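You operate a simulated robot arm through the tools that you are given. There is no shell and no other tool. Be economical: measure what you need, move in short steps, check, and stop when the job is done.

The job below is to be done with a simulated robot arm. You get a single attempt, and the scene is never put back.

## Task
Glue the hole in the blue block and press a dowel into it.
Fine: one press of the glue button, no drips; lever right down (15 mm, as the dial stands); block left on the grey slide, drawn back out; depth dial, white switch and the other blocks end as they began.

The check looks at the end state, three seconds after you hand in, the way a careful person would. Anything else that was tipped, shoved, dropped, spilled or broken makes it a failure.

## Robot
A 7-joint arm with a two-finger parallel gripper, fixed in place. Base frame: the origin is at the foot of the arm, x ahead of it, y to its left, z up; the work surface is at about z = 0.88. Units: m, rad, N and s.
With the tool pointing down near the work surface it reaches from about 0.24 to 0.68 m from the base axis. Its first joint turns from -1.152 to 1.152 rad. Payload 2.4 kg.
The tool frame sits at the grasp point between the pads (the TCP): z along the fingers, y along the line on which they close. The tips reach 0.03 m beyond it. The gripper opens to 0.094 m. The fingers are 0.028 m wide and 0.01 m thick; the gripper's body (0.05 by 0.096 m) begins 0.055 m behind the TCP.
Orientation is told as [roll, pitch, yaw] about the base's x, y, z axes, in that order, counted from this pose: with the fingers straight down and closing along the base's y, the tool's x points along the base's -x, its y along +y and its z along -z.

## Interface
- The arm moves only by the tool play_rows. Its argument "plan" is a list that holds one entry, the list of rows, each a list of 6 numbers: the shift along the base's x, y, z in units of 400 mm (1.0 is 400 mm), then the turn, a rotation vector about the base's x, y, z in units of 45 degrees (1.0 is 45 degrees). In form: [[[dx, dy, dz, ax, ay, az], ...]]. A call has 1 to 12 rows; each row is the pose to reach, as a shift and turn from the pose commanded when the call began. "fingers" is the closure, from 0 (fully open) to 1 (shut), set as the call begins (left out, the last holds). A call with a number of a shift or a turn outside -1 to 1 is refused whole. Each row takes 0.2 s and may step no farther than 0.05 m and 0.15 rad from the row before; otherwise, or with a gripper value out of range, the whole call is refused. A pose out of reach is approached as far as the arm can. The call stops where the force on the tool passes 40 N (or 10 N more than at its start, if that is more) or the arm is blocked; 0.2 s more then pass. The fingers move at their own pace (about 0.153 m/s each) and stop on an object; they squeeze with about 34 N. The grip force told is the motor's: it shows also when the fingers shut on nothing. Time passes only in rows, and 0.2 s behind the last, so rows that repeat a pose let the fingers close. It gives the time, the measured TCP pose, the force on the tool (base axes), the opening and the grip force at its end, in the units of the frame above (readings bear some noise), with the torque about the TCP (base axes, N m) and any sound that the robot's microphone picked up.
- Cameras (640 x 400 px; columns grow to the right, rows downward): "scene" is fixed at [0.0436, 0.4705, 1.457]; the picture's right is [-0.74, -0.67, 0.00], its down [-0.29, 0.32, -0.90] and it looks along [0.61, -0.67, -0.43] (base axes); focal length 348 px, centre (320, 200). "wrist" rides on the gripper at [0.076, 0.014, -0.103] in the tool frame; the picture's right is [-0.18, 0.98, 0.00], its down [-0.75, -0.14, -0.64] and it looks along [-0.63, -0.12, 0.77] (tool axes); focal length 243 px, centre (320, 200). There is no depth. A picture from a camera that has moved, and an enlarged one, comes with that camera's place and axes in the base frame and with its lens.
- get_image(camera): a new picture of that camera. No time passes.
- inspect(camera, box): a new picture of the part [left, top, right, bottom] of that camera's present view, enlarged. No time passes.
- finish_job(): hands the job in; it is judged then, once.

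Work in short steps. Places have to be worked out from the pictures, the camera data and where the tool is seen: move nearer, look again, correct. Check each grasp and each placing, and mend what went wrong. You have 120 turns and 84 pictures in all, those below and enlarged ones among them. Open the gripper and draw the arm clear of the work before you hand the job in, unless the task says otherwise; then end with one line.

The tools are called by a JSON object that holds its "fn" and its "kwargs". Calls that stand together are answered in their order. play_rows: Moves the arm, as the interface text tells. Its arguments: {"type":"object","properties":{"plan":{"type":"array","items":{"type":"array","items":{"type":"array","items":{"type":"number"}}}},"fingers":{"type":"number"}},"required":["plan"]} The other tools are called the same way: get_image (camera) takes a picture; inspect (camera, box) takes an enlarged picture of a part of a camera's view; finish_job () hands the job in.

At the start:

```text
time: 0.0
tcp_pos: [0.3709, -0.1817, 1.3264]
orientation: [0.0, -0.001, -0.001]
wrist_force: [-0.3, 0.2, 0.2]
torque: [0.0, -0.04, -0.01]
finger_gap: 0.0939
finger_force: 0.0
```

scene: 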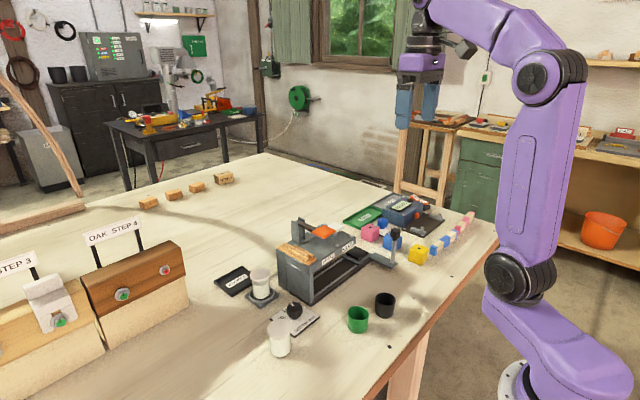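
wrist: 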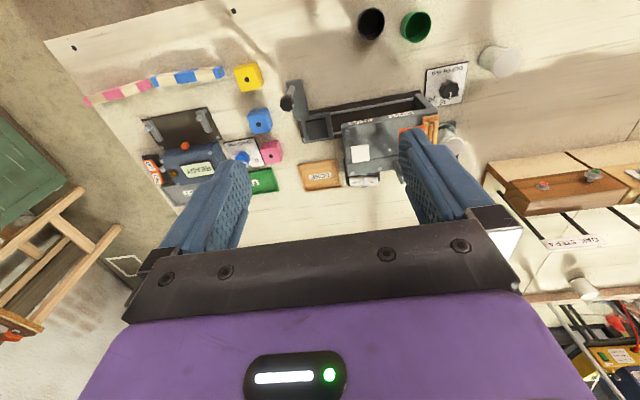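

The pictures show a press-like machine in the middle, a glue/ready station beyond it, and three coloured blocks. I enlarge both views to identify the parts.

{"fn": "inspect", "kwargs": {"camera": "scene", "box": [200, 170, 500, 360]}}

{"fn": "inspect", "kwargs": {"camera": "wrist", "box": [70, 50, 320, 206]}}

{"fn": "inspect", "kwargs": {"camera": "wrist", "box": [270, 0, 540, 200]}}

```text
2.11 times, centred on (350, 265) of scene
camera zoom: at [0.0436, 0.4705, 1.457], right [-0.74, -0.67, 0.0], down [-0.29, 0.32, -0.9], along [0.61, -0.67, -0.43], focal length 732 px, centre (257, 63)
```

zoom: 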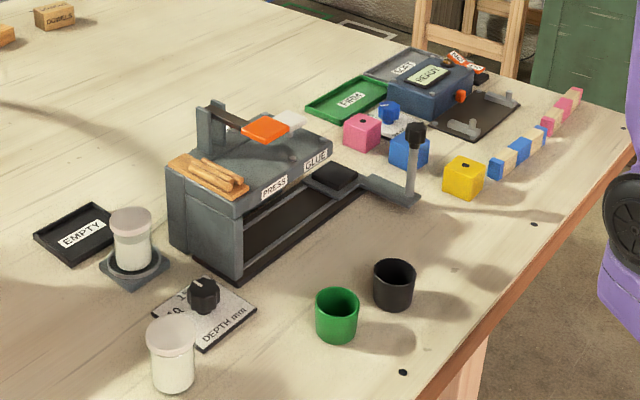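

```text
2.56 times, centred on (195, 128) of wrist
camera zoom: at [0.2941, -0.1665, 1.4283], right [0.18, 0.98, 0.0], down [0.75, -0.14, 0.64], along [0.63, -0.12, -0.77], focal length 621 px, centre (640, 384)
```

zoom: 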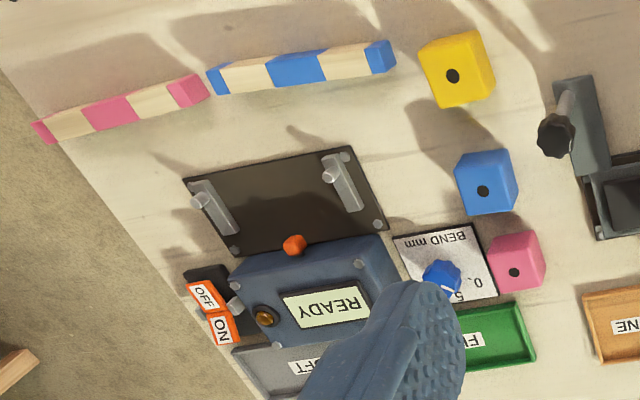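

```text
2.00 times, centred on (405, 100) of wrist
camera zoom: at [0.2941, -0.1665, 1.4283], right [0.18, 0.98, 0.0], down [0.75, -0.14, 0.64], along [0.63, -0.12, -0.77], focal length 485 px, centre (150, 400)
```

zoom: 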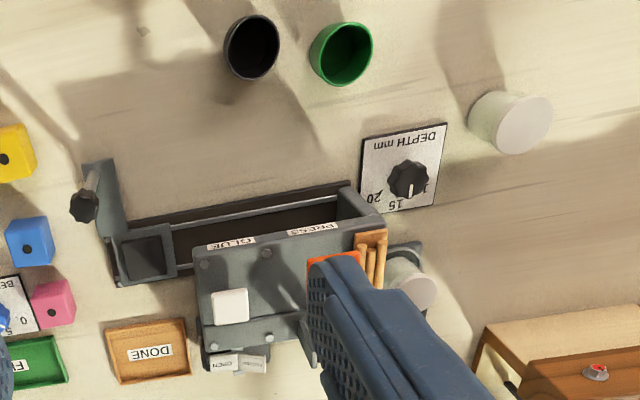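

The machine has a slide running along y (pocket out at about (0.53,-0.16)), a white glue button, and an orange press lever. I move lower and closer for a better look.

{"fn": "play_rows", "kwargs": {"plan": [[[0.01, 0.08, -0.07, 0, 0, 0], [0.02, 0.16, -0.14, 0, 0, 0], [0.03, 0.23, -0.21, 0, 0, 0], [0.0, 0.3, -0.28, 0, 0, 0], [-0.05, 0.35, -0.3, 0, 0, 0]]], "fingers": 0}}

{"fn": "get_image", "kwargs": {"camera": "wrist"}}

{"fn": "get_image", "kwargs": {"camera": "scene"}}

```text
time: 1.2
tcp_pos: [0.3513, -0.041, 1.2065]
orientation: [0.001, -0.001, 0.0]
wrist_force: [-0.5, -0.1, -0.6]
torque: [-0.04, -0.02, 0.02]
finger_gap: 0.0942
finger_force: 0.1
```

```text
78 pictures are left
camera wrist: at [0.2745, -0.026, 1.3077], right [0.18, 0.98, 0.0], down [0.75, -0.14, 0.64], along [0.63, -0.12, -0.77], focal length 243 px, centre (320, 200)
```

wrist: 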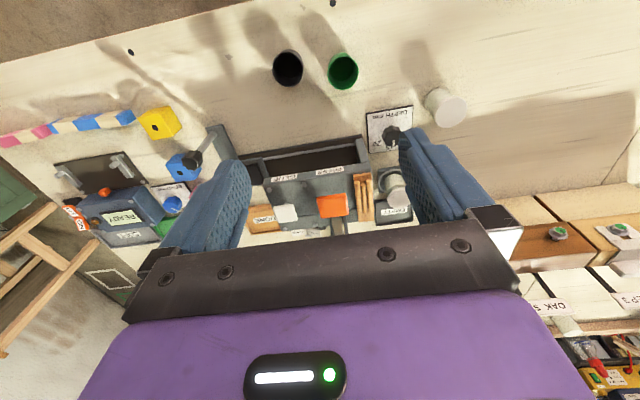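

```text
77 pictures are left
```

scene: 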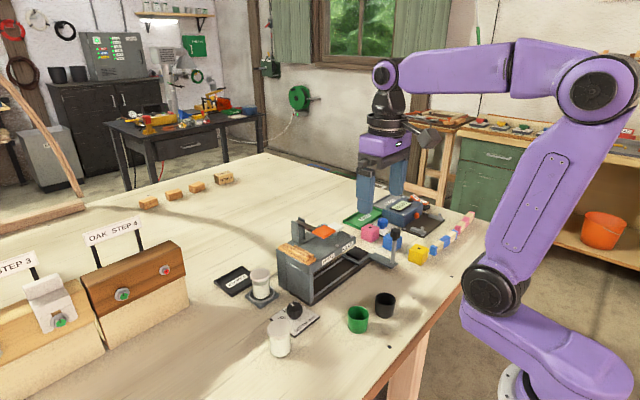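

{"fn": "inspect", "kwargs": {"camera": "wrist", "box": [230, 90, 430, 240]}}

{"fn": "inspect", "kwargs": {"camera": "scene", "box": [240, 210, 410, 320]}}

```text
2.67 times, centred on (330, 165) of wrist
camera zoom: at [0.2745, -0.026, 1.3077], right [0.18, 0.98, 0.0], down [0.75, -0.14, 0.64], along [0.63, -0.12, -0.77], focal length 647 px, centre (293, 293)
```

zoom: 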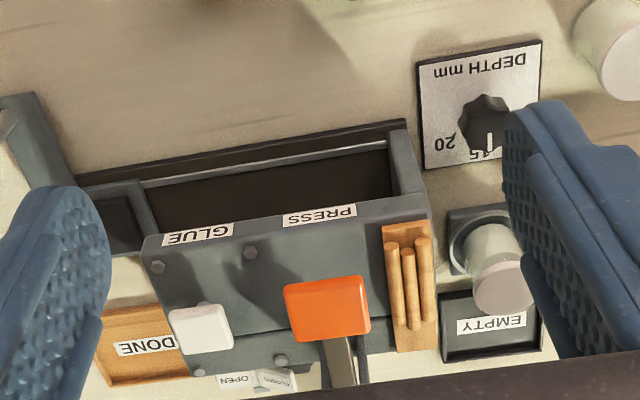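

```text
3.64 times, centred on (325, 265) of scene
camera zoom: at [0.0436, 0.4705, 1.457], right [-0.74, -0.67, 0.0], down [-0.29, 0.32, -0.9], along [0.61, -0.67, -0.43], focal length 1265 px, centre (302, -36)
```

zoom: 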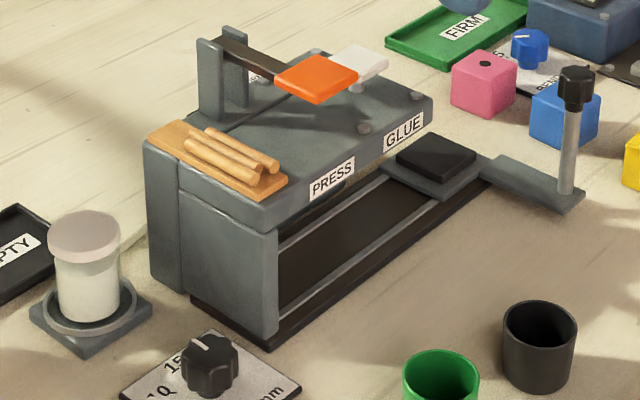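

Handle knob is about (0.425,-0.243,0.99), the pocket about (0.514,-0.217), the blue block about (0.478,-0.333). I move over them for a closer measurement.

{"fn": "play_rows", "kwargs": {"plan": [[[0.012, -0.1, -0.036, 0, 0, 0], [0.024, -0.2, -0.072, 0, 0, 0], [0.036, -0.3, -0.108, 0, 0, 0], [0.05, -0.4, -0.144, 0, 0, 0], [0.06, -0.49, -0.18, 0, 0, 0], [0.0725, -0.5725, -0.216, 0, 0, 0]]]}}

{"fn": "get_image", "kwargs": {"camera": "wrist"}}

```text
time: 2.6
tcp_pos: [0.3799, -0.2742, 1.1146]
orientation: [0.0, -0.001, -0.003]
wrist_force: [-0.5, -0.7, -0.7]
torque: [0.0, 0.02, 0.02]
finger_gap: 0.0939
finger_force: 0.1
```

```text
74 pictures are left
camera wrist: at [0.3036, -0.2604, 1.2173], right [0.18, 0.98, 0.0], down [0.75, -0.14, 0.64], along [0.63, -0.12, -0.77], focal length 243 px, centre (320, 200)
```

wrist: 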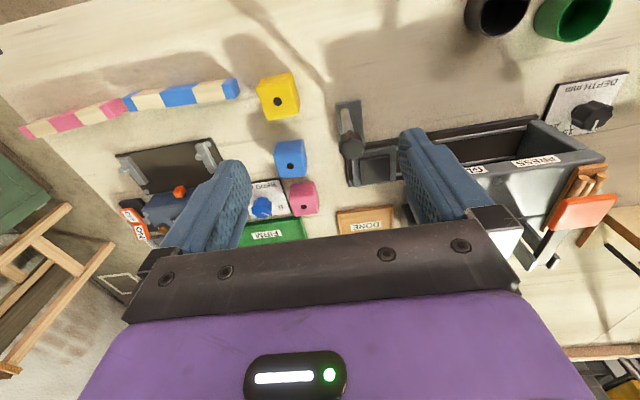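

{"fn": "inspect", "kwargs": {"camera": "wrist", "box": [230, 60, 410, 240]}}

{"fn": "inspect", "kwargs": {"camera": "scene", "box": [350, 210, 440, 270]}}

```text
2.22 times, centred on (320, 150) of wrist
camera zoom: at [0.3036, -0.2604, 1.2173], right [0.18, 0.98, 0.0], down [0.75, -0.14, 0.64], along [0.63, -0.12, -0.77], focal length 539 px, centre (320, 311)
```

zoom: 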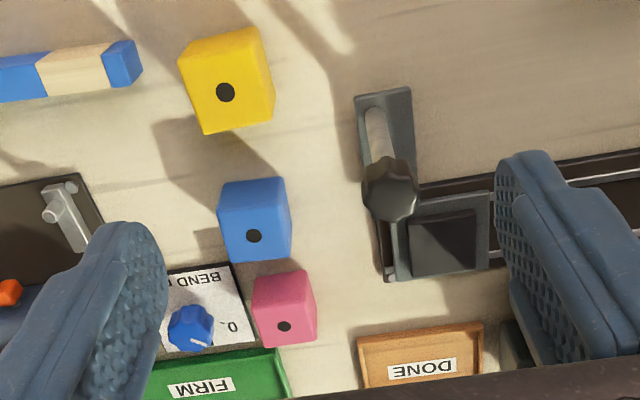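

```text
6.67 times, centred on (395, 240) of scene
camera zoom: at [0.0436, 0.4705, 1.457], right [-0.74, -0.67, 0.0], down [-0.29, 0.32, -0.9], along [0.61, -0.67, -0.43], focal length 2320 px, centre (-180, -67)
```

zoom: 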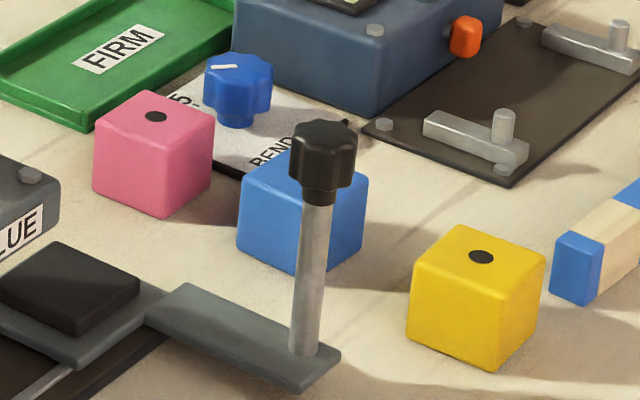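

The pad centre comes to (0.520,-0.212,0.90), the handle post (0.427,-0.248), the glue button (0.537,-0.134,1.01), the lever paddle (0.502,-0.05,1.047). I take a tight look at the blue block to get its yaw, and at the back switch and jars.

{"fn": "inspect", "kwargs": {"camera": "wrist", "box": [260, 125, 320, 185]}}

{"fn": "inspect", "kwargs": {"camera": "wrist", "box": [330, 90, 410, 190]}}

```text
6.67 times, centred on (290, 155) of wrist
camera zoom: at [0.3036, -0.2604, 1.2173], right [0.18, 0.98, 0.0], down [0.75, -0.14, 0.64], along [0.63, -0.12, -0.77], focal length 1618 px, centre (520, 500)
```

zoom: 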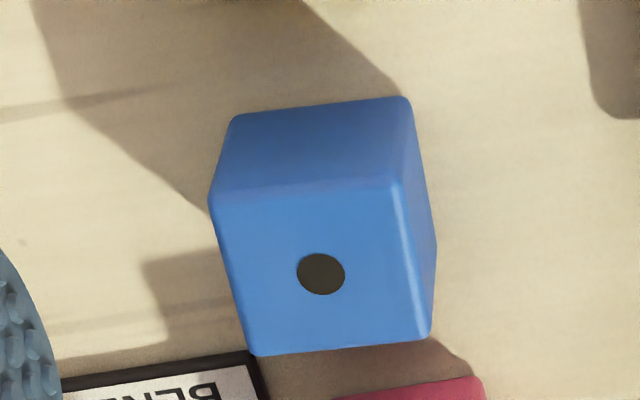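

```text
4.00 times, centred on (370, 140) of wrist
camera zoom: at [0.3036, -0.2604, 1.2173], right [0.18, 0.98, 0.0], down [0.75, -0.14, 0.64], along [0.63, -0.12, -0.77], focal length 970 px, centre (120, 440)
```

zoom: 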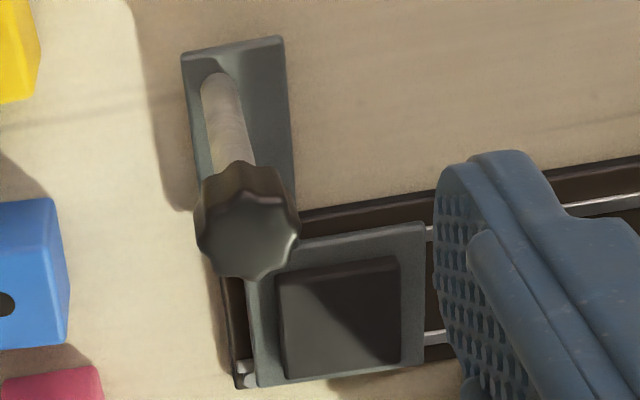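

The blue block's centre is about (0.478,-0.337), 40 mm cube, yaw about -4.5°. I go above it with that yaw.

{"fn": "play_rows", "kwargs": {"plan": [[[0.085, -0.055, 0, 0, 0, -0.05], [0.17, -0.11, 0, 0, 0, -0.1], [0.245, -0.157, -0.05, 0, 0, -0.1], [0.245, -0.157, -0.16, 0, 0, -0.1], [0.245, -0.157, -0.26, 0, 0, -0.1]]]}}

{"fn": "get_image", "kwargs": {"camera": "wrist"}}

{"fn": "get_image", "kwargs": {"camera": "scene"}}

```text
time: 3.8
tcp_pos: [0.4764, -0.3317, 1.0178]
orientation: [0.0, -0.002, -0.078]
wrist_force: [-0.5, 0.0, -0.6]
torque: [0.03, -0.03, 0.02]
finger_gap: 0.0941
finger_force: 0.0
```

```text
69 pictures are left
camera wrist: at [0.4016, -0.3116, 1.1187], right [0.26, 0.97, 0.0], down [0.74, -0.2, 0.64], along [0.62, -0.17, -0.77], focal length 243 px, centre (320, 200)
```

wrist: 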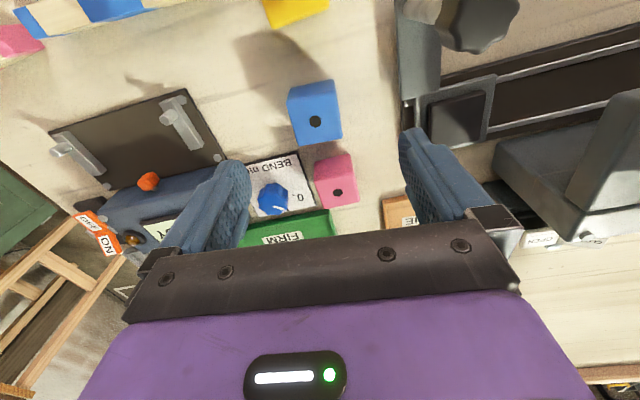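

```text
68 pictures are left
```

scene: 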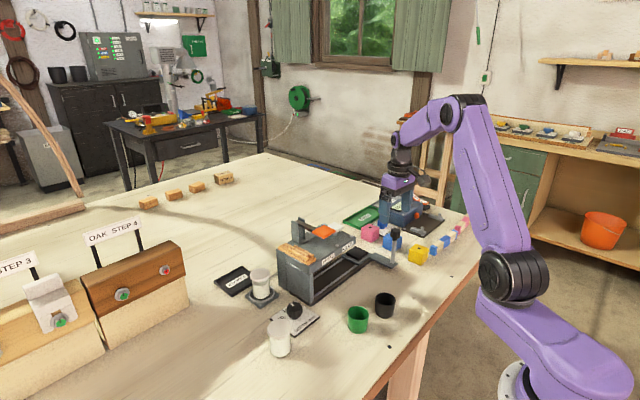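

{"fn": "inspect", "kwargs": {"camera": "wrist", "box": [280, 70, 360, 150]}}

{"fn": "inspect", "kwargs": {"camera": "wrist", "box": [390, 50, 510, 170]}}

```text
5.00 times, centred on (320, 110) of wrist
camera zoom: at [0.4016, -0.3116, 1.1187], right [0.26, 0.97, 0.0], down [0.74, -0.2, 0.64], along [0.62, -0.17, -0.77], focal length 1213 px, centre (320, 650)
```

zoom: 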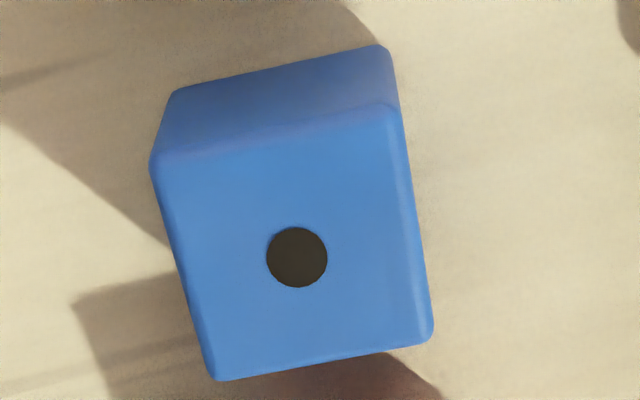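

```text
3.33 times, centred on (450, 110) of wrist
camera zoom: at [0.4016, -0.3116, 1.1187], right [0.26, 0.97, 0.0], down [0.74, -0.2, 0.64], along [0.62, -0.17, -0.77], focal length 809 px, centre (-113, 500)
```

zoom: 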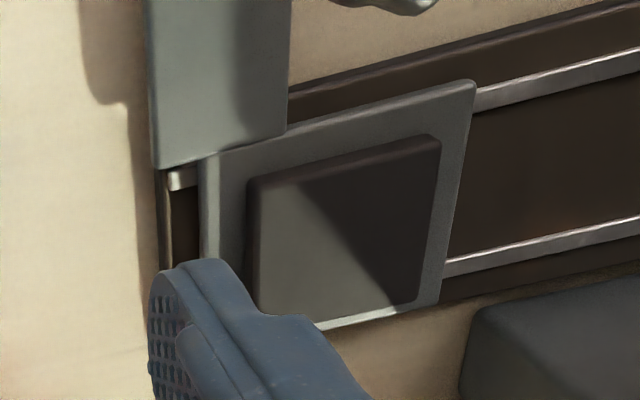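

The block is at (0.4778,-0.3368), yaw about -2.7°; I correct, descend around it, then close.

{"fn": "play_rows", "kwargs": {"plan": [[[0, -0.008, -0.06, 0, 0, 0.04], [0, -0.008, -0.14, 0, 0, 0.04], [0, -0.008, -0.2, 0, 0, 0.04], [0, -0.008, -0.2475, 0, 0, 0.04]]]}}

{"fn": "play_rows", "kwargs": {"plan": [[[0, 0, 0, 0, 0, 0], [0, 0, 0, 0, 0, 0], [0, 0, 0, 0, 0, 0]]], "fingers": 1}}

{"fn": "get_image", "kwargs": {"camera": "wrist"}}

```text
time: 4.8
tcp_pos: [0.4769, -0.3341, 0.9178]
orientation: [-0.001, 0.0, -0.048]
wrist_force: [0.6, 0.4, -0.2]
torque: [0.0, 0.02, -0.02]
finger_gap: 0.094
finger_force: 0.1
```

```text
time: 5.6
tcp_pos: [0.4773, -0.3346, 0.9192]
orientation: [0.0, -0.001, -0.046]
wrist_force: [0.2, 1.6, 0.0]
torque: [0.05, 0.0, -0.02]
finger_gap: 0.0456
finger_force: 34.3
```

```text
65 pictures are left
camera wrist: at [0.4013, -0.3161, 1.02], right [0.23, 0.97, 0.0], down [0.75, -0.18, 0.64], along [0.62, -0.15, -0.77], focal length 243 px, centre (320, 200)
```

wrist: 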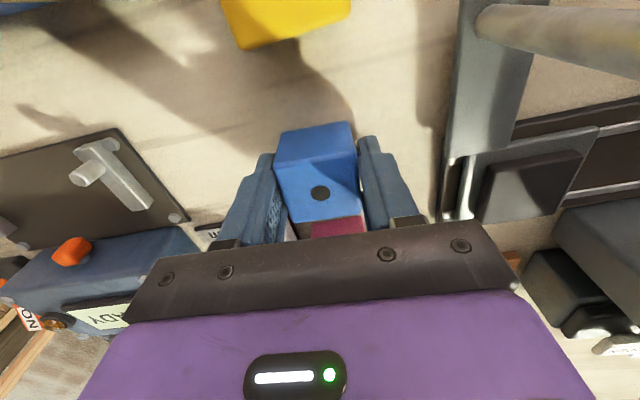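

Gripped a ~45 mm block. I lift it and carry it above the pad, squaring the yaw.

{"fn": "play_rows", "kwargs": {"plan": [[[0, 0, 0.1, 0, 0, 0], [0, 0, 0.2, 0, 0, 0], [0, 0, 0.3, 0, 0, 0.03], [0.04, 0.1, 0.3, 0, 0, 0.059], [0.08, 0.2, 0.3, 0, 0, 0.059], [0.113, 0.304, 0.28, 0, 0, 0.059], [0.113, 0.304, 0.2, 0, 0, 0.059]]]}}

{"fn": "get_image", "kwargs": {"camera": "wrist"}}

{"fn": "inspect", "kwargs": {"camera": "scene", "box": [300, 180, 440, 280]}}

```text
time: 7.2
tcp_pos: [0.5233, -0.2141, 0.9946]
orientation: [-0.001, -0.001, -0.002]
wrist_force: [-0.6, -0.4, 0.5]
torque: [-0.03, -0.01, 0.02]
finger_gap: 0.0457
finger_force: 33.7
```

```text
64 pictures are left
camera wrist: at [0.4474, -0.1991, 1.0969], right [0.19, 0.98, 0.0], down [0.75, -0.14, 0.64], along [0.63, -0.12, -0.77], focal length 243 px, centre (320, 200)
```

wrist: 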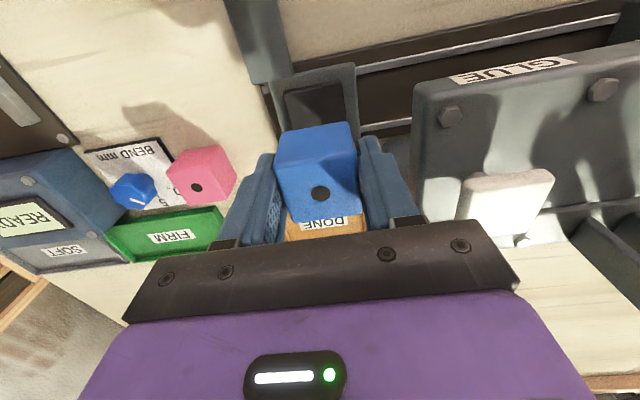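

```text
4.00 times, centred on (370, 230) of scene
camera zoom: at [0.0436, 0.4706, 1.457], right [-0.74, -0.67, 0.0], down [-0.29, 0.32, -0.9], along [0.61, -0.67, -0.43], focal length 1392 px, centre (120, 80)
```

zoom: 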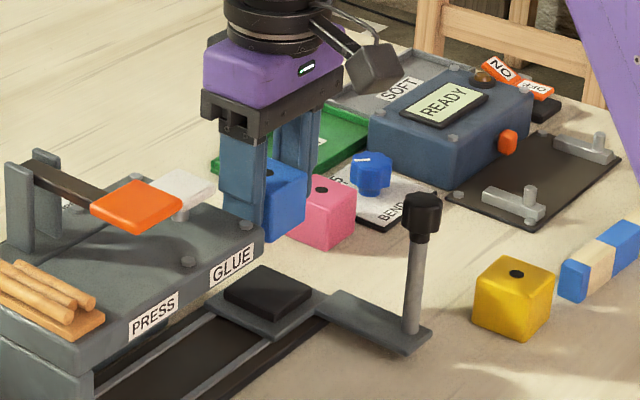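

Hole is over (0.521,-0.213), matching the pad centre (0.522,-0.214). I lower straight down in small steps.

{"fn": "play_rows", "kwargs": {"plan": [[[0, 0, -0.05, 0, 0, 0], [0, 0, -0.1, 0, 0, 0], [0, 0, -0.12, 0, 0, 0], [0, 0, -0.13, 0, 0, 0]]]}}

{"fn": "inspect", "kwargs": {"camera": "scene", "box": [340, 200, 420, 270]}}

{"fn": "get_image", "kwargs": {"camera": "wrist"}}

```text
time: 8.2
tcp_pos: [0.5217, -0.214, 0.9441]
orientation: [0.0, -0.001, 0.0]
wrist_force: [0.3, -0.2, -0.9]
torque: [0.03, 0.02, 0.0]
finger_gap: 0.0456
finger_force: 34.0
```

```text
5.71 times, centred on (380, 235) of scene
camera zoom: at [0.0436, 0.4705, 1.457], right [-0.74, -0.67, 0.0], down [-0.29, 0.32, -0.9], along [0.61, -0.67, -0.43], focal length 1988 px, centre (-23, 0)
```

zoom: 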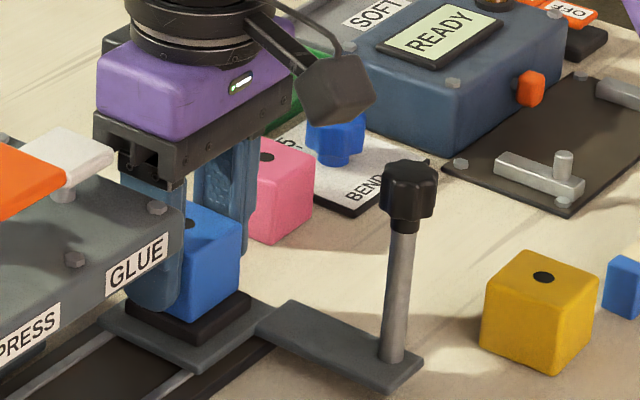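

```text
61 pictures are left
camera wrist: at [0.4465, -0.2006, 1.046], right [0.18, 0.98, 0.0], down [0.75, -0.14, 0.64], along [0.63, -0.12, -0.77], focal length 243 px, centre (320, 200)
```

wrist: 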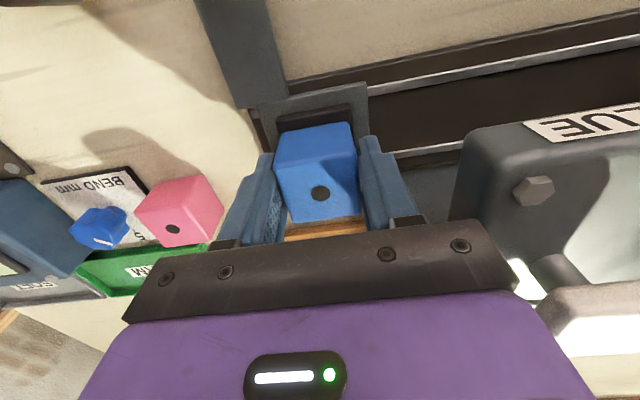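

Block sits ~5 mm above the pad and is aligned. I lower the last bit gently.

{"fn": "play_rows", "kwargs": {"plan": [[[0, 0, -0.005, 0, 0, 0], [0, 0, -0.01, 0, 0, 0]]]}}

{"fn": "inspect", "kwargs": {"camera": "scene", "box": [350, 230, 400, 260]}}

```text
time: 8.8
tcp_pos: [0.5224, -0.2163, 0.942]
orientation: [-0.003, -0.005, -0.001]
wrist_force: [-3.3, 1.9, 26.2]
torque: [0.03, 0.01, 0.01]
finger_gap: 0.0456
finger_force: 33.8
```

```text
12.80 times, centred on (375, 245) of scene
camera zoom: at [0.043, 0.4708, 1.4569], right [-0.74, -0.67, 0.0], down [-0.28, 0.32, -0.91], along [0.61, -0.67, -0.43], focal length 4453 px, centre (-384, -376)
```

zoom: 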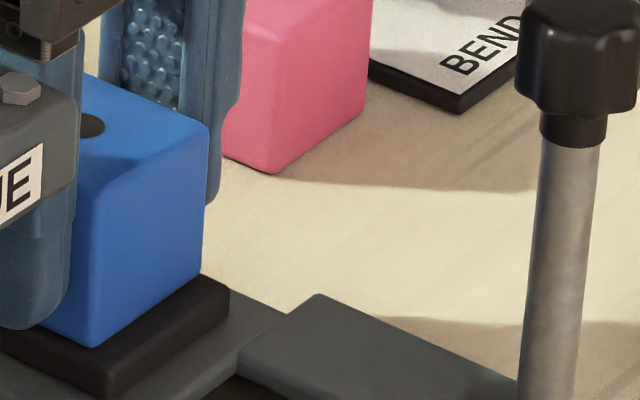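

Contact made (26 N). Before releasing, I check block versus pad from the wrist camera.

{"fn": "inspect", "kwargs": {"camera": "wrist", "box": [255, 85, 385, 245]}}

```text
2.50 times, centred on (320, 165) of wrist
camera zoom: at [0.4465, -0.201, 1.0434], right [0.18, 0.98, 0.0], down [0.75, -0.14, 0.65], along [0.64, -0.12, -0.76], focal length 606 px, centre (320, 288)
```

zoom: 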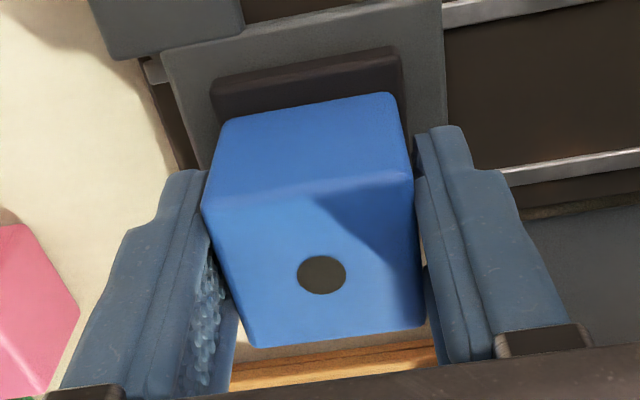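

Block centre measures (0.526,-0.2155) against pad centre about (0.521,-0.2145), so I lift 3 mm, shift 5 mm toward -x, and set it down again.

{"fn": "play_rows", "kwargs": {"plan": [[[0, 0, 0.01, 0, 0, 0], [-0.0125, 0.0025, 0.01, 0, 0, 0], [-0.0125, 0.0025, 0.005, 0, 0, 0], [-0.0125, 0.0025, 0.002, 0, 0, 0]]]}}

{"fn": "inspect", "kwargs": {"camera": "wrist", "box": [255, 85, 385, 245]}}

```text
time: 9.8
tcp_pos: [0.5163, -0.2123, 0.9422]
orientation: [-0.001, 0.0, -0.002]
wrist_force: [-9.4, 2.8, 18.1]
torque: [-0.01, -0.09, 0.02]
finger_gap: 0.0453
finger_force: 33.8
```

```text
2.50 times, centred on (320, 165) of wrist
camera zoom: at [0.4403, -0.1988, 1.0438], right [0.19, 0.98, 0.0], down [0.75, -0.14, 0.64], along [0.63, -0.12, -0.77], focal length 606 px, centre (320, 288)
```

zoom: 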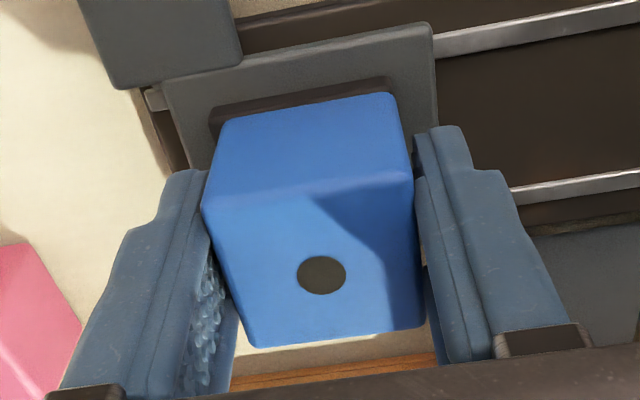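

Block is now centred on the pad. I release with a limited opening and rise.

{"fn": "play_rows", "kwargs": {"plan": [[[0, 0, 0.002, 0, 0, 0], [0, 0, 0.002, 0, 0, 0]]], "fingers": 0.36}}

{"fn": "play_rows", "kwargs": {"plan": [[[0, 0, 0.06, 0, 0, 0], [0, 0, 0.15, 0, 0, 0], [0, 0, 0.25, 0, 0, 0], [-0.08, -0.03, 0.3, 0, 0, 0], [-0.18, -0.06, 0.3, 0, 0, 0], [-0.25, -0.08, 0.3, 0, 0, 0]]]}}

{"fn": "get_image", "kwargs": {"camera": "wrist"}}

{"fn": "inspect", "kwargs": {"camera": "scene", "box": [330, 200, 430, 270]}}

```text
time: 10.4
tcp_pos: [0.5177, -0.213, 0.9405]
orientation: [-0.003, 0.0, -0.001]
wrist_force: [1.4, 0.4, -0.3]
torque: [-0.02, -0.02, 0.0]
finger_gap: 0.0602
finger_force: 0.0
```

```text
time: 11.8
tcp_pos: [0.4165, -0.2428, 1.0627]
orientation: [0.001, -0.001, 0.0]
wrist_force: [0.5, -0.3, -0.6]
torque: [-0.02, -0.01, 0.01]
finger_gap: 0.0601
finger_force: 0.1
```

```text
57 pictures are left
camera wrist: at [0.3413, -0.2287, 1.1638], right [0.18, 0.98, 0.0], down [0.75, -0.14, 0.64], along [0.63, -0.12, -0.77], focal length 243 px, centre (320, 200)
```

wrist: 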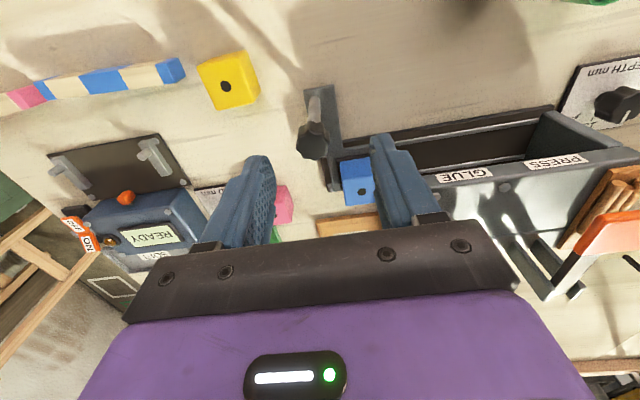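

```text
5.71 times, centred on (380, 235) of scene
camera zoom: at [0.0436, 0.4705, 1.457], right [-0.74, -0.67, 0.0], down [-0.29, 0.32, -0.9], along [0.61, -0.67, -0.43], focal length 1988 px, centre (-23, 0)
```

zoom: 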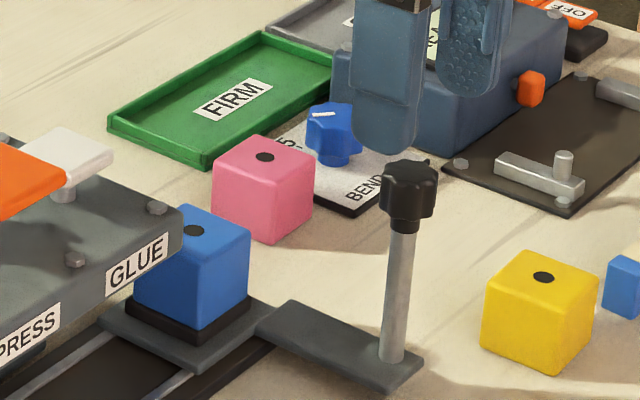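

Block stands centred on the pad, hole up. The knob is at about (0.427,-0.247); I lower around it and close.

{"fn": "play_rows", "kwargs": {"plan": [[[0.0225, -0.002, -0.05, 0, 0, 0], [0.0225, -0.002, -0.12, 0, 0, 0], [0.0225, -0.002, -0.17, 0, 0, 0], [0.0225, -0.002, -0.2, 0, 0, 0]]]}}

{"fn": "inspect", "kwargs": {"camera": "scene", "box": [340, 190, 440, 270]}}

{"fn": "get_image", "kwargs": {"camera": "wrist"}}

```text
time: 12.8
tcp_pos: [0.4254, -0.2465, 0.9834]
orientation: [0.0, 0.0, -0.001]
wrist_force: [0.2, 0.1, 0.2]
torque: [0.0, 0.0, 0.03]
finger_gap: 0.0601
finger_force: 0.0
```

```text
5.00 times, centred on (390, 230) of scene
camera zoom: at [0.0436, 0.4705, 1.457], right [-0.74, -0.67, 0.0], down [-0.29, 0.32, -0.9], along [0.61, -0.67, -0.43], focal length 1740 px, centre (-30, 50)
```

zoom: 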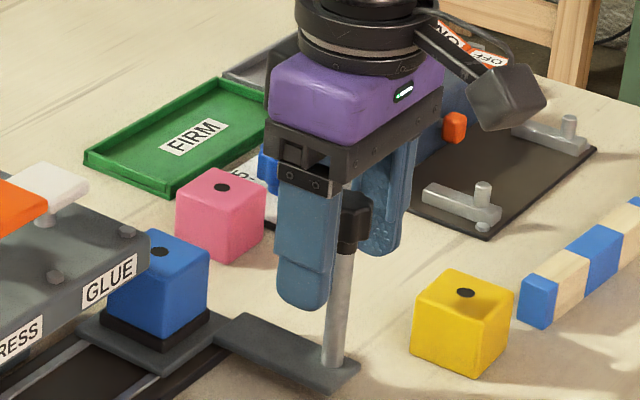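

```text
54 pictures are left
camera wrist: at [0.349, -0.2322, 1.085], right [0.18, 0.98, 0.0], down [0.75, -0.14, 0.64], along [0.63, -0.12, -0.77], focal length 243 px, centre (320, 200)
```

wrist: 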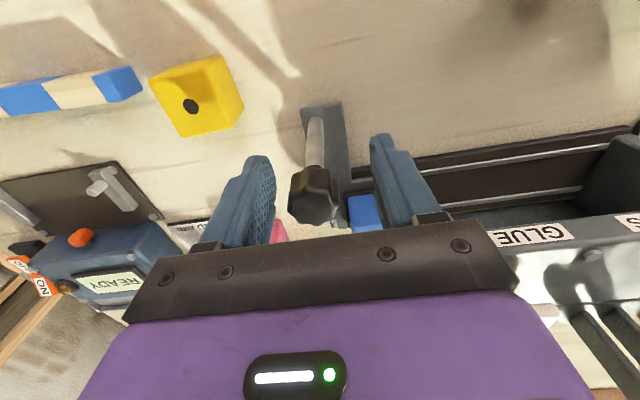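

The knob is between the fingers; I close on it.

{"fn": "play_rows", "kwargs": {"plan": [[[0, 0, 0, 0, 0, 0], [0, 0, 0, 0, 0, 0], [0, 0, 0, 0, 0, 0]]], "fingers": 1}}

```text
time: 13.6
tcp_pos: [0.4246, -0.2461, 0.9834]
orientation: [0.002, 0.001, -0.002]
wrist_force: [-0.4, -1.4, -6.0]
torque: [-0.06, -0.69, -0.04]
finger_gap: 0.0241
finger_force: 45.2
```

Grip is firm on the knob (24 mm). I slide gently along +y and listen for detents.

{"fn": "play_rows", "kwargs": {"plan": [[[0, 0.0125, 0, 0, 0, 0], [0, 0.025, 0, 0, 0, 0], [0, 0.0375, 0, 0, 0, 0], [0, 0.05, 0, 0, 0, 0], [0, 0.0625, 0, 0, 0, 0], [0, 0.075, 0, 0, 0, 0], [0, 0.0875, 0, 0, 0, 0], [0, 0.1, 0, 0, 0, 0]]]}}

{"fn": "inspect", "kwargs": {"camera": "scene", "box": [280, 190, 420, 290]}}

```text
time: 15.4
tcp_pos: [0.4255, -0.2068, 0.9833]
orientation: [-0.001, -0.001, 0.001]
wrist_force: [-17.4, -0.8, 25.4]
torque: [-0.02, -0.26, 0.03]
finger_gap: 0.0242
finger_force: 44.8
```

```text
4.00 times, centred on (350, 240) of scene
camera zoom: at [0.0427, 0.4707, 1.457], right [-0.74, -0.67, 0.0], down [-0.28, 0.32, -0.91], along [0.61, -0.67, -0.43], focal length 1392 px, centre (200, 40)
```

zoom: 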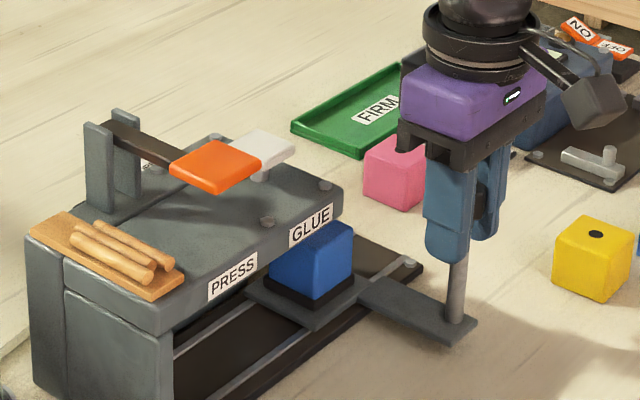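

The slide moved 40 mm, with side forces (-17 x, +25 z) from misalignment; I relieve by 1 mm each and go on 20 mm.

{"fn": "play_rows", "kwargs": {"plan": [[[-0.0025, 0, 0.0025, 0, 0, 0], [-0.0025, 0.0125, 0.0025, 0, 0, 0], [-0.0025, 0.025, 0.0025, 0, 0, 0], [-0.0025, 0.0375, 0.0025, 0, 0, 0], [-0.0025, 0.05, 0.0025, 0, 0, 0]]]}}

{"fn": "inspect", "kwargs": {"camera": "scene", "box": [280, 190, 420, 290]}}

```text
time: 16.6
tcp_pos: [0.4242, -0.1852, 0.9837]
orientation: [-0.001, -0.002, 0.0]
wrist_force: [6.1, -0.6, -5.9]
torque: [0.03, -0.09, -0.02]
finger_gap: 0.0242
finger_force: 44.9
```

```text
4.00 times, centred on (350, 240) of scene
camera zoom: at [0.0439, 0.4705, 1.457], right [-0.74, -0.67, 0.0], down [-0.29, 0.32, -0.9], along [0.61, -0.67, -0.43], focal length 1392 px, centre (200, 40)
```

zoom: 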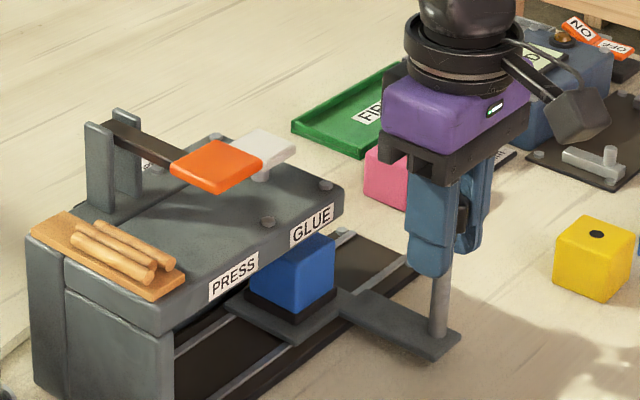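

{"fn": "get_image", "kwargs": {"camera": "wrist"}}

{"fn": "inspect", "kwargs": {"camera": "wrist", "box": [380, 100, 640, 262]}}

```text
51 pictures are left
camera wrist: at [0.3488, -0.1707, 1.0847], right [0.18, 0.98, 0.0], down [0.75, -0.14, 0.64], along [0.63, -0.12, -0.77], focal length 243 px, centre (320, 200)
```

wrist: 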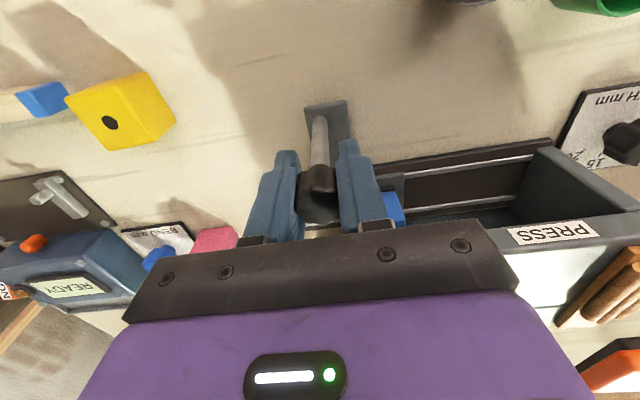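

```text
2.46 times, centred on (510, 181) of wrist
camera zoom: at [0.3488, -0.1707, 1.0847], right [0.18, 0.98, 0.0], down [0.75, -0.14, 0.64], along [0.63, -0.12, -0.77], focal length 597 px, centre (-148, 247)
```

zoom: 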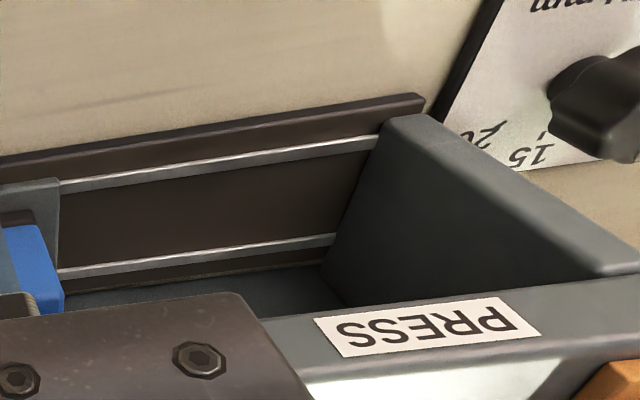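

The labels triangulate to GLUE y = -0.127 and PRESS y = -0.050; block is now about y = -0.152. I advance slowly toward the glue position.

{"fn": "play_rows", "kwargs": {"plan": [[[0, 0.01, 0, 0, 0, 0], [0, 0.02, 0, 0, 0, 0], [0, 0.03, 0, 0, 0, 0], [0, 0.04, 0, 0, 0, 0], [0, 0.04, 0, 0, 0, 0]]]}}

{"fn": "play_rows", "kwargs": {"plan": [[[0, 0.005, 0, 0, 0, 0], [0, 0.01, 0, 0, 0, 0], [0, 0.015, 0, 0, 0, 0], [0, 0.02, 0, 0, 0, 0]]]}}

{"fn": "inspect", "kwargs": {"camera": "scene", "box": [280, 190, 420, 290]}}

```text
time: 17.8
tcp_pos: [0.4244, -0.1699, 0.985]
orientation: [0.001, 0.004, 0.0]
wrist_force: [6.0, -0.6, -31.6]
torque: [-0.02, 0.11, 0.02]
finger_gap: 0.0245
finger_force: 44.8
```

```text
time: 18.8
tcp_pos: [0.4257, -0.1601, 0.9849]
orientation: [-0.001, 0.003, -0.001]
wrist_force: [-4.6, 1.5, -9.8]
torque: [0.04, 0.98, -0.04]
finger_gap: 0.0242
finger_force: 45.1
```

```text
4.00 times, centred on (350, 240) of scene
camera zoom: at [0.0436, 0.4705, 1.457], right [-0.74, -0.67, 0.0], down [-0.29, 0.32, -0.9], along [0.61, -0.67, -0.43], focal length 1392 px, centre (200, 40)
```

zoom: 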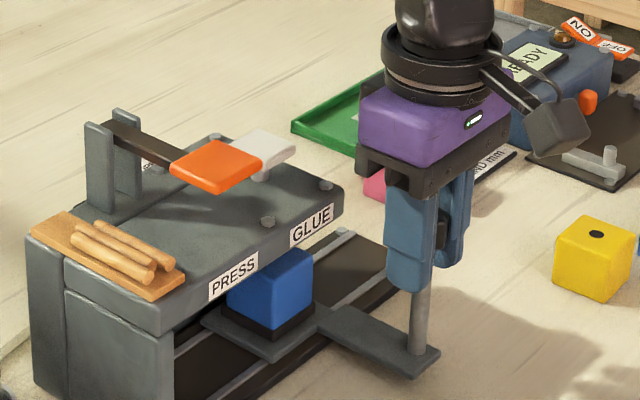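

Block is now at about y = -0.128, under GLUE. I release the knob and rise clear.

{"fn": "play_rows", "kwargs": {"plan": [[[0, 0, 0, 0, 0, 0], [0, 0, 0, 0, 0, 0]]], "fingers": 0.36}}

{"fn": "play_rows", "kwargs": {"plan": [[[0, 0, 0.08, 0, 0, 0], [0, 0, 0.18, 0, 0, 0], [0, 0, 0.28, 0, 0, 0], [0, 0, 0.38, 0, 0, 0]]]}}

{"fn": "get_image", "kwargs": {"camera": "wrist"}}

{"fn": "inspect", "kwargs": {"camera": "scene", "box": [280, 190, 420, 290]}}

```text
time: 19.4
tcp_pos: [0.4254, -0.1624, 0.9848]
orientation: [-0.001, -0.002, 0.0]
wrist_force: [-0.2, -0.2, 0.3]
torque: [0.0, 0.01, 0.01]
finger_gap: 0.0601
finger_force: 0.1
```

```text
time: 20.4
tcp_pos: [0.4246, -0.1621, 1.1376]
orientation: [0.001, 0.004, 0.0]
wrist_force: [0.7, -0.2, 0.4]
torque: [0.0, -0.01, 0.0]
finger_gap: 0.0603
finger_force: 0.0
```

```text
48 pictures are left
camera wrist: at [0.3489, -0.149, 1.2396], right [0.18, 0.98, 0.0], down [0.75, -0.14, 0.64], along [0.63, -0.12, -0.77], focal length 243 px, centre (320, 200)
```

wrist: 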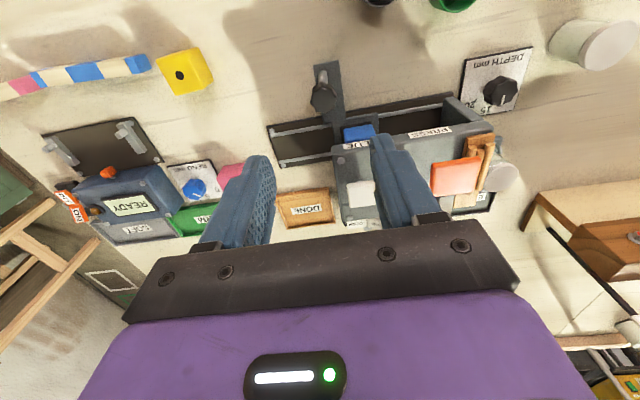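

```text
4.00 times, centred on (350, 240) of scene
camera zoom: at [0.0436, 0.4705, 1.457], right [-0.74, -0.67, 0.0], down [-0.29, 0.32, -0.9], along [0.61, -0.67, -0.43], focal length 1392 px, centre (200, 40)
```

zoom: 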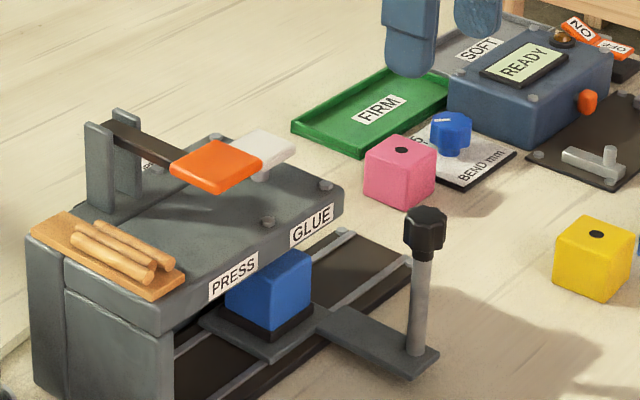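

The slide stayed put. To be sure of the nozzle position I'll tilt the wrist camera to look under the overhang, first high up and clear of things.

{"fn": "play_rows", "kwargs": {"plan": [[[0, 0.06, 0, 0, -0.16, 0], [-0.02, 0.12, 0, 0, -0.32, 0], [-0.05, 0.2075, 0, 0, -0.48, 0], [-0.065, 0.2075, 0, 0, -0.64, 0], [-0.065, 0.2075, 0, 0, -0.8, 0], [-0.065, 0.2075, 0, 0, -0.95, 0]]]}}

{"fn": "get_image", "kwargs": {"camera": "scene"}}

{"fn": "get_image", "kwargs": {"camera": "wrist"}}

```text
time: 21.8
tcp_pos: [0.3998, -0.0795, 1.136]
orientation: [0.002, -0.749, -0.004]
wrist_force: [-0.3, 0.5, 0.1]
torque: [-0.02, 0.0, 0.0]
finger_gap: 0.0602
finger_force: 0.0
```

```text
46 pictures are left
```

scene: 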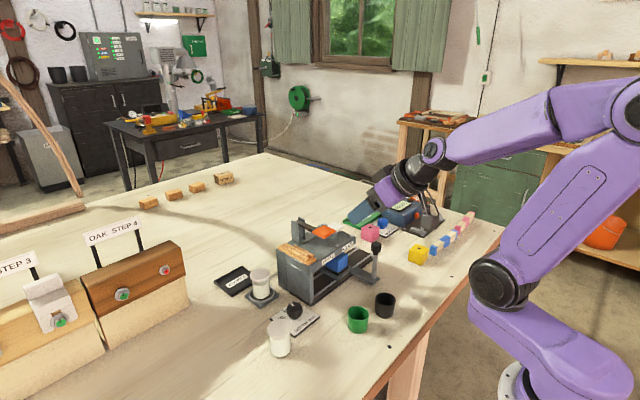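

```text
45 pictures are left
camera wrist: at [0.2746, -0.0646, 1.1583], right [0.14, 0.98, 0.13], down [0.12, -0.14, 0.98], along [0.98, -0.12, -0.13], focal length 243 px, centre (320, 200)
```

wrist: 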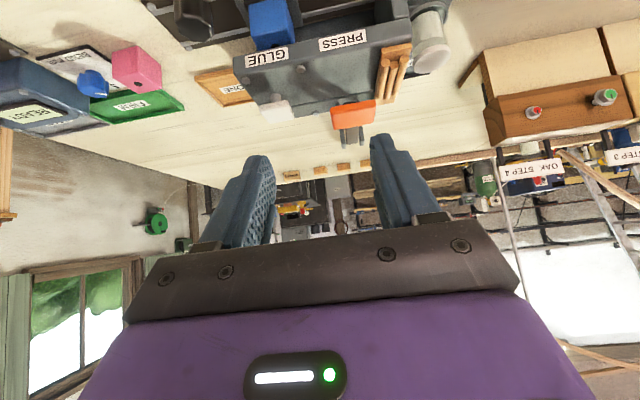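

{"fn": "play_rows", "kwargs": {"plan": [[[0, 0, -0.1, 0, -0.06, 0], [0, 0, -0.2, 0, -0.15, 0], [0, 0, -0.3, 0, -0.15, 0], [0, 0, -0.36, 0, -0.15, 0], [0, 0, -0.385, 0, -0.15, 0]]]}}

{"fn": "get_image", "kwargs": {"camera": "wrist"}}

{"fn": "inspect", "kwargs": {"camera": "scene", "box": [280, 190, 480, 340]}}

```text
time: 23.0
tcp_pos: [0.4162, -0.0754, 0.98]
orientation: [0.002, -0.865, -0.002]
wrist_force: [0.0, 0.0, 0.5]
torque: [-0.01, -0.03, -0.04]
finger_gap: 0.0601
finger_force: 0.1
out of reach, approached as far as the arm can: row 1, 2, 3, 4, 5
```

```text
44 pictures are left
camera wrist: at [0.2901, -0.0612, 0.9878], right [0.12, 0.98, 0.14], down [0.0, -0.14, 0.99], along [0.99, -0.12, -0.02], focal length 243 px, centre (320, 200)
```

wrist: 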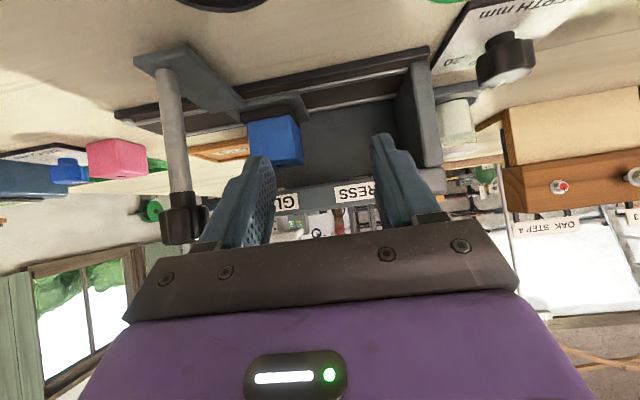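

```text
2.67 times, centred on (380, 265) of scene
camera zoom: at [0.0436, 0.4705, 1.457], right [-0.74, -0.67, 0.0], down [-0.29, 0.32, -0.9], along [0.61, -0.67, -0.43], focal length 928 px, centre (160, 27)
```

zoom: 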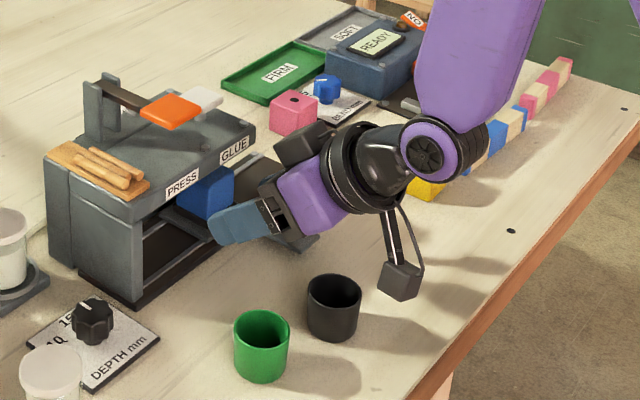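

{"fn": "inspect", "kwargs": {"camera": "wrist", "box": [230, 90, 400, 220]}}

```text
3.08 times, centred on (315, 155) of wrist
camera zoom: at [0.2901, -0.0612, 0.9878], right [0.12, 0.98, 0.14], down [0.0, -0.14, 0.99], along [0.99, -0.12, -0.02], focal length 746 px, centre (335, 338)
```

zoom: 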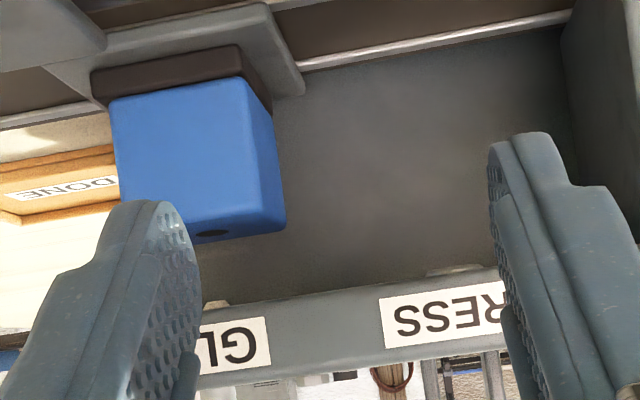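

Two lumps under the overhang (nozzle and press ram) are partly visible. I open the fingers fully (still clear of the knob) for an unobstructed look.

{"fn": "play_rows", "kwargs": {"plan": [[[0, 0.02, 0, 0, 0, 0], [0, 0.02, 0, 0, 0, 0]]], "fingers": 0}}

{"fn": "inspect", "kwargs": {"camera": "wrist", "box": [210, 90, 380, 220]}}

```text
time: 23.6
tcp_pos: [0.4164, -0.0662, 0.9798]
orientation: [0.0, -0.865, -0.003]
wrist_force: [-0.1, 0.2, 0.9]
torque: [-0.02, -0.02, 0.04]
finger_gap: 0.0942
finger_force: 0.2
```

```text
3.08 times, centred on (295, 155) of wrist
camera zoom: at [0.2899, -0.0525, 0.9883], right [0.12, 0.98, 0.14], down [0.0, -0.14, 0.99], along [0.99, -0.12, -0.02], focal length 746 px, centre (397, 338)
```

zoom: 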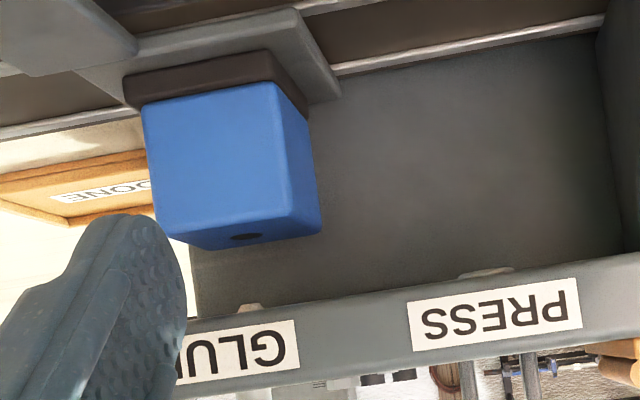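

Nozzle at y≈-0.126 and hole at y≈-0.125: aligned within ~1 mm, and the press ram is at y≈-0.050 (75 mm further). I back up and restore the tool to vertical.

{"fn": "play_rows", "kwargs": {"plan": [[[0, 0, 0.1, 0, 0, 0], [0, 0, 0.2, 0, 0, 0], [0, 0, 0.3, 0, 0.15, 0], [0, 0, 0.4, 0, 0.3, 0], [0, 0, 0.45, 0, 0.45, 0], [0, 0, 0.45, 0, 0.6, 0], [0, 0, 0.45, 0, 0.75, 0], [0, 0, 0.45, 0, 0.9, 0], [0, 0, 0.45, 0, 1.0, 0]]], "fingers": 1}}

{"fn": "play_rows", "kwargs": {"plan": [[[0, -0.04, 0, 0, 0.1, 0], [0.02, -0.1, -0.05, 0, 0.1, 0]]]}}

{"fn": "get_image", "kwargs": {"camera": "wrist"}}

```text
time: 25.6
tcp_pos: [0.4099, -0.0556, 1.115]
orientation: [-0.188, -0.186, 0.009]
wrist_force: [-0.5, 0.0, -0.1]
torque: [-0.02, 0.01, -0.04]
finger_gap: 0.0
finger_force: 32.9
out of reach, approached as far as the arm can: row 3, 4, 5, 6, 7, 8, 9
```

```text
time: 26.2
tcp_pos: [0.4168, -0.0963, 1.0871]
orientation: [-0.214, -0.118, 0.011]
wrist_force: [0.4, -0.2, 0.2]
torque: [-0.01, 0.04, 0.02]
finger_gap: 0.0002
finger_force: 32.7
out of reach, approached as far as the arm can: row 1, 2
```

```text
40 pictures are left
camera wrist: at [0.3294, -0.0614, 1.1733], right [0.2, 0.96, -0.18], down [0.67, 0.01, 0.74], along [0.72, -0.27, -0.65], focal length 243 px, centre (320, 200)
```

wrist: 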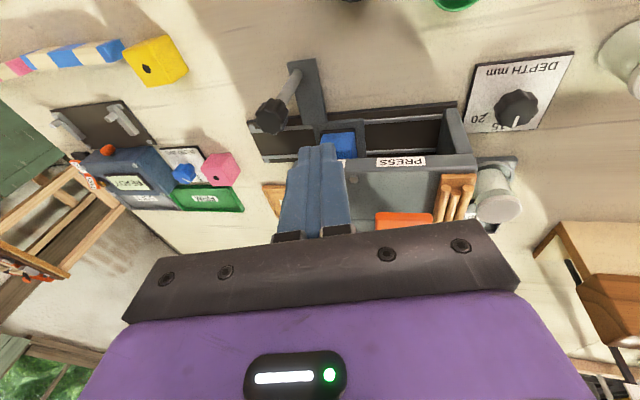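

The arm lags in orientation (roll -0.21). I hold and move up toward the earlier well-reached region so that it can converge.

{"fn": "play_rows", "kwargs": {"plan": [[[0, -0.03, 0.05, 0, 0, 0], [0, -0.06, 0.12, 0, 0, 0], [0, -0.08, 0.2, 0, 0, 0], [0, -0.08, 0.2, 0, 0, 0]]]}}

```text
time: 27.2
tcp_pos: [0.4147, -0.1218, 1.1574]
orientation: [-0.25, -0.126, 0.015]
wrist_force: [0.7, -0.5, 0.8]
torque: [-0.01, -0.01, 0.01]
finger_gap: 0.0
finger_force: 33.0
out of reach, approached as far as the arm can: row 1, 2, 3, 4
```

{"fn": "play_rows", "kwargs": {"plan": [[[0, 0, 0, 0.1, 0.05, 0], [0, 0, 0, 0.2, 0.1, 0], [0, 0, 0, 0.2, 0.1, 0]]]}}

```text
time: 28.0
tcp_pos: [0.4133, -0.1217, 1.1578]
orientation: [-0.247, -0.123, 0.014]
wrist_force: [0.6, 0.1, 0.6]
torque: [0.02, 0.03, 0.0]
finger_gap: 0.0
finger_force: 32.8
out of reach, approached as far as the arm can: row 1, 2, 3
```

A joint seems to be at its limit; I retrace: tilt back to the posture that was good (pitch -0.75 at (0.40,-0.08,1.136)), then unwind from there.

{"fn": "play_rows", "kwargs": {"plan": [[[0, 0.03, 0, 0, -0.15, 0], [-0.01, 0.06, 0, 0, -0.3, 0], [-0.02, 0.1, -0.02, 0, -0.45, 0], [-0.03, 0.1, -0.04, 0, -0.6, 0], [-0.03, 0.1, -0.05, 0, -0.75, 0], [-0.03, 0.1, -0.05, 0, -0.75, 0]]]}}

```text
time: 29.4
tcp_pos: [0.4031, -0.0836, 1.139]
orientation: [-0.256, -0.715, 0.018]
wrist_force: [0.1, -0.5, 0.1]
torque: [0.05, -0.01, -0.03]
finger_gap: 0.0001
finger_force: 32.6
```

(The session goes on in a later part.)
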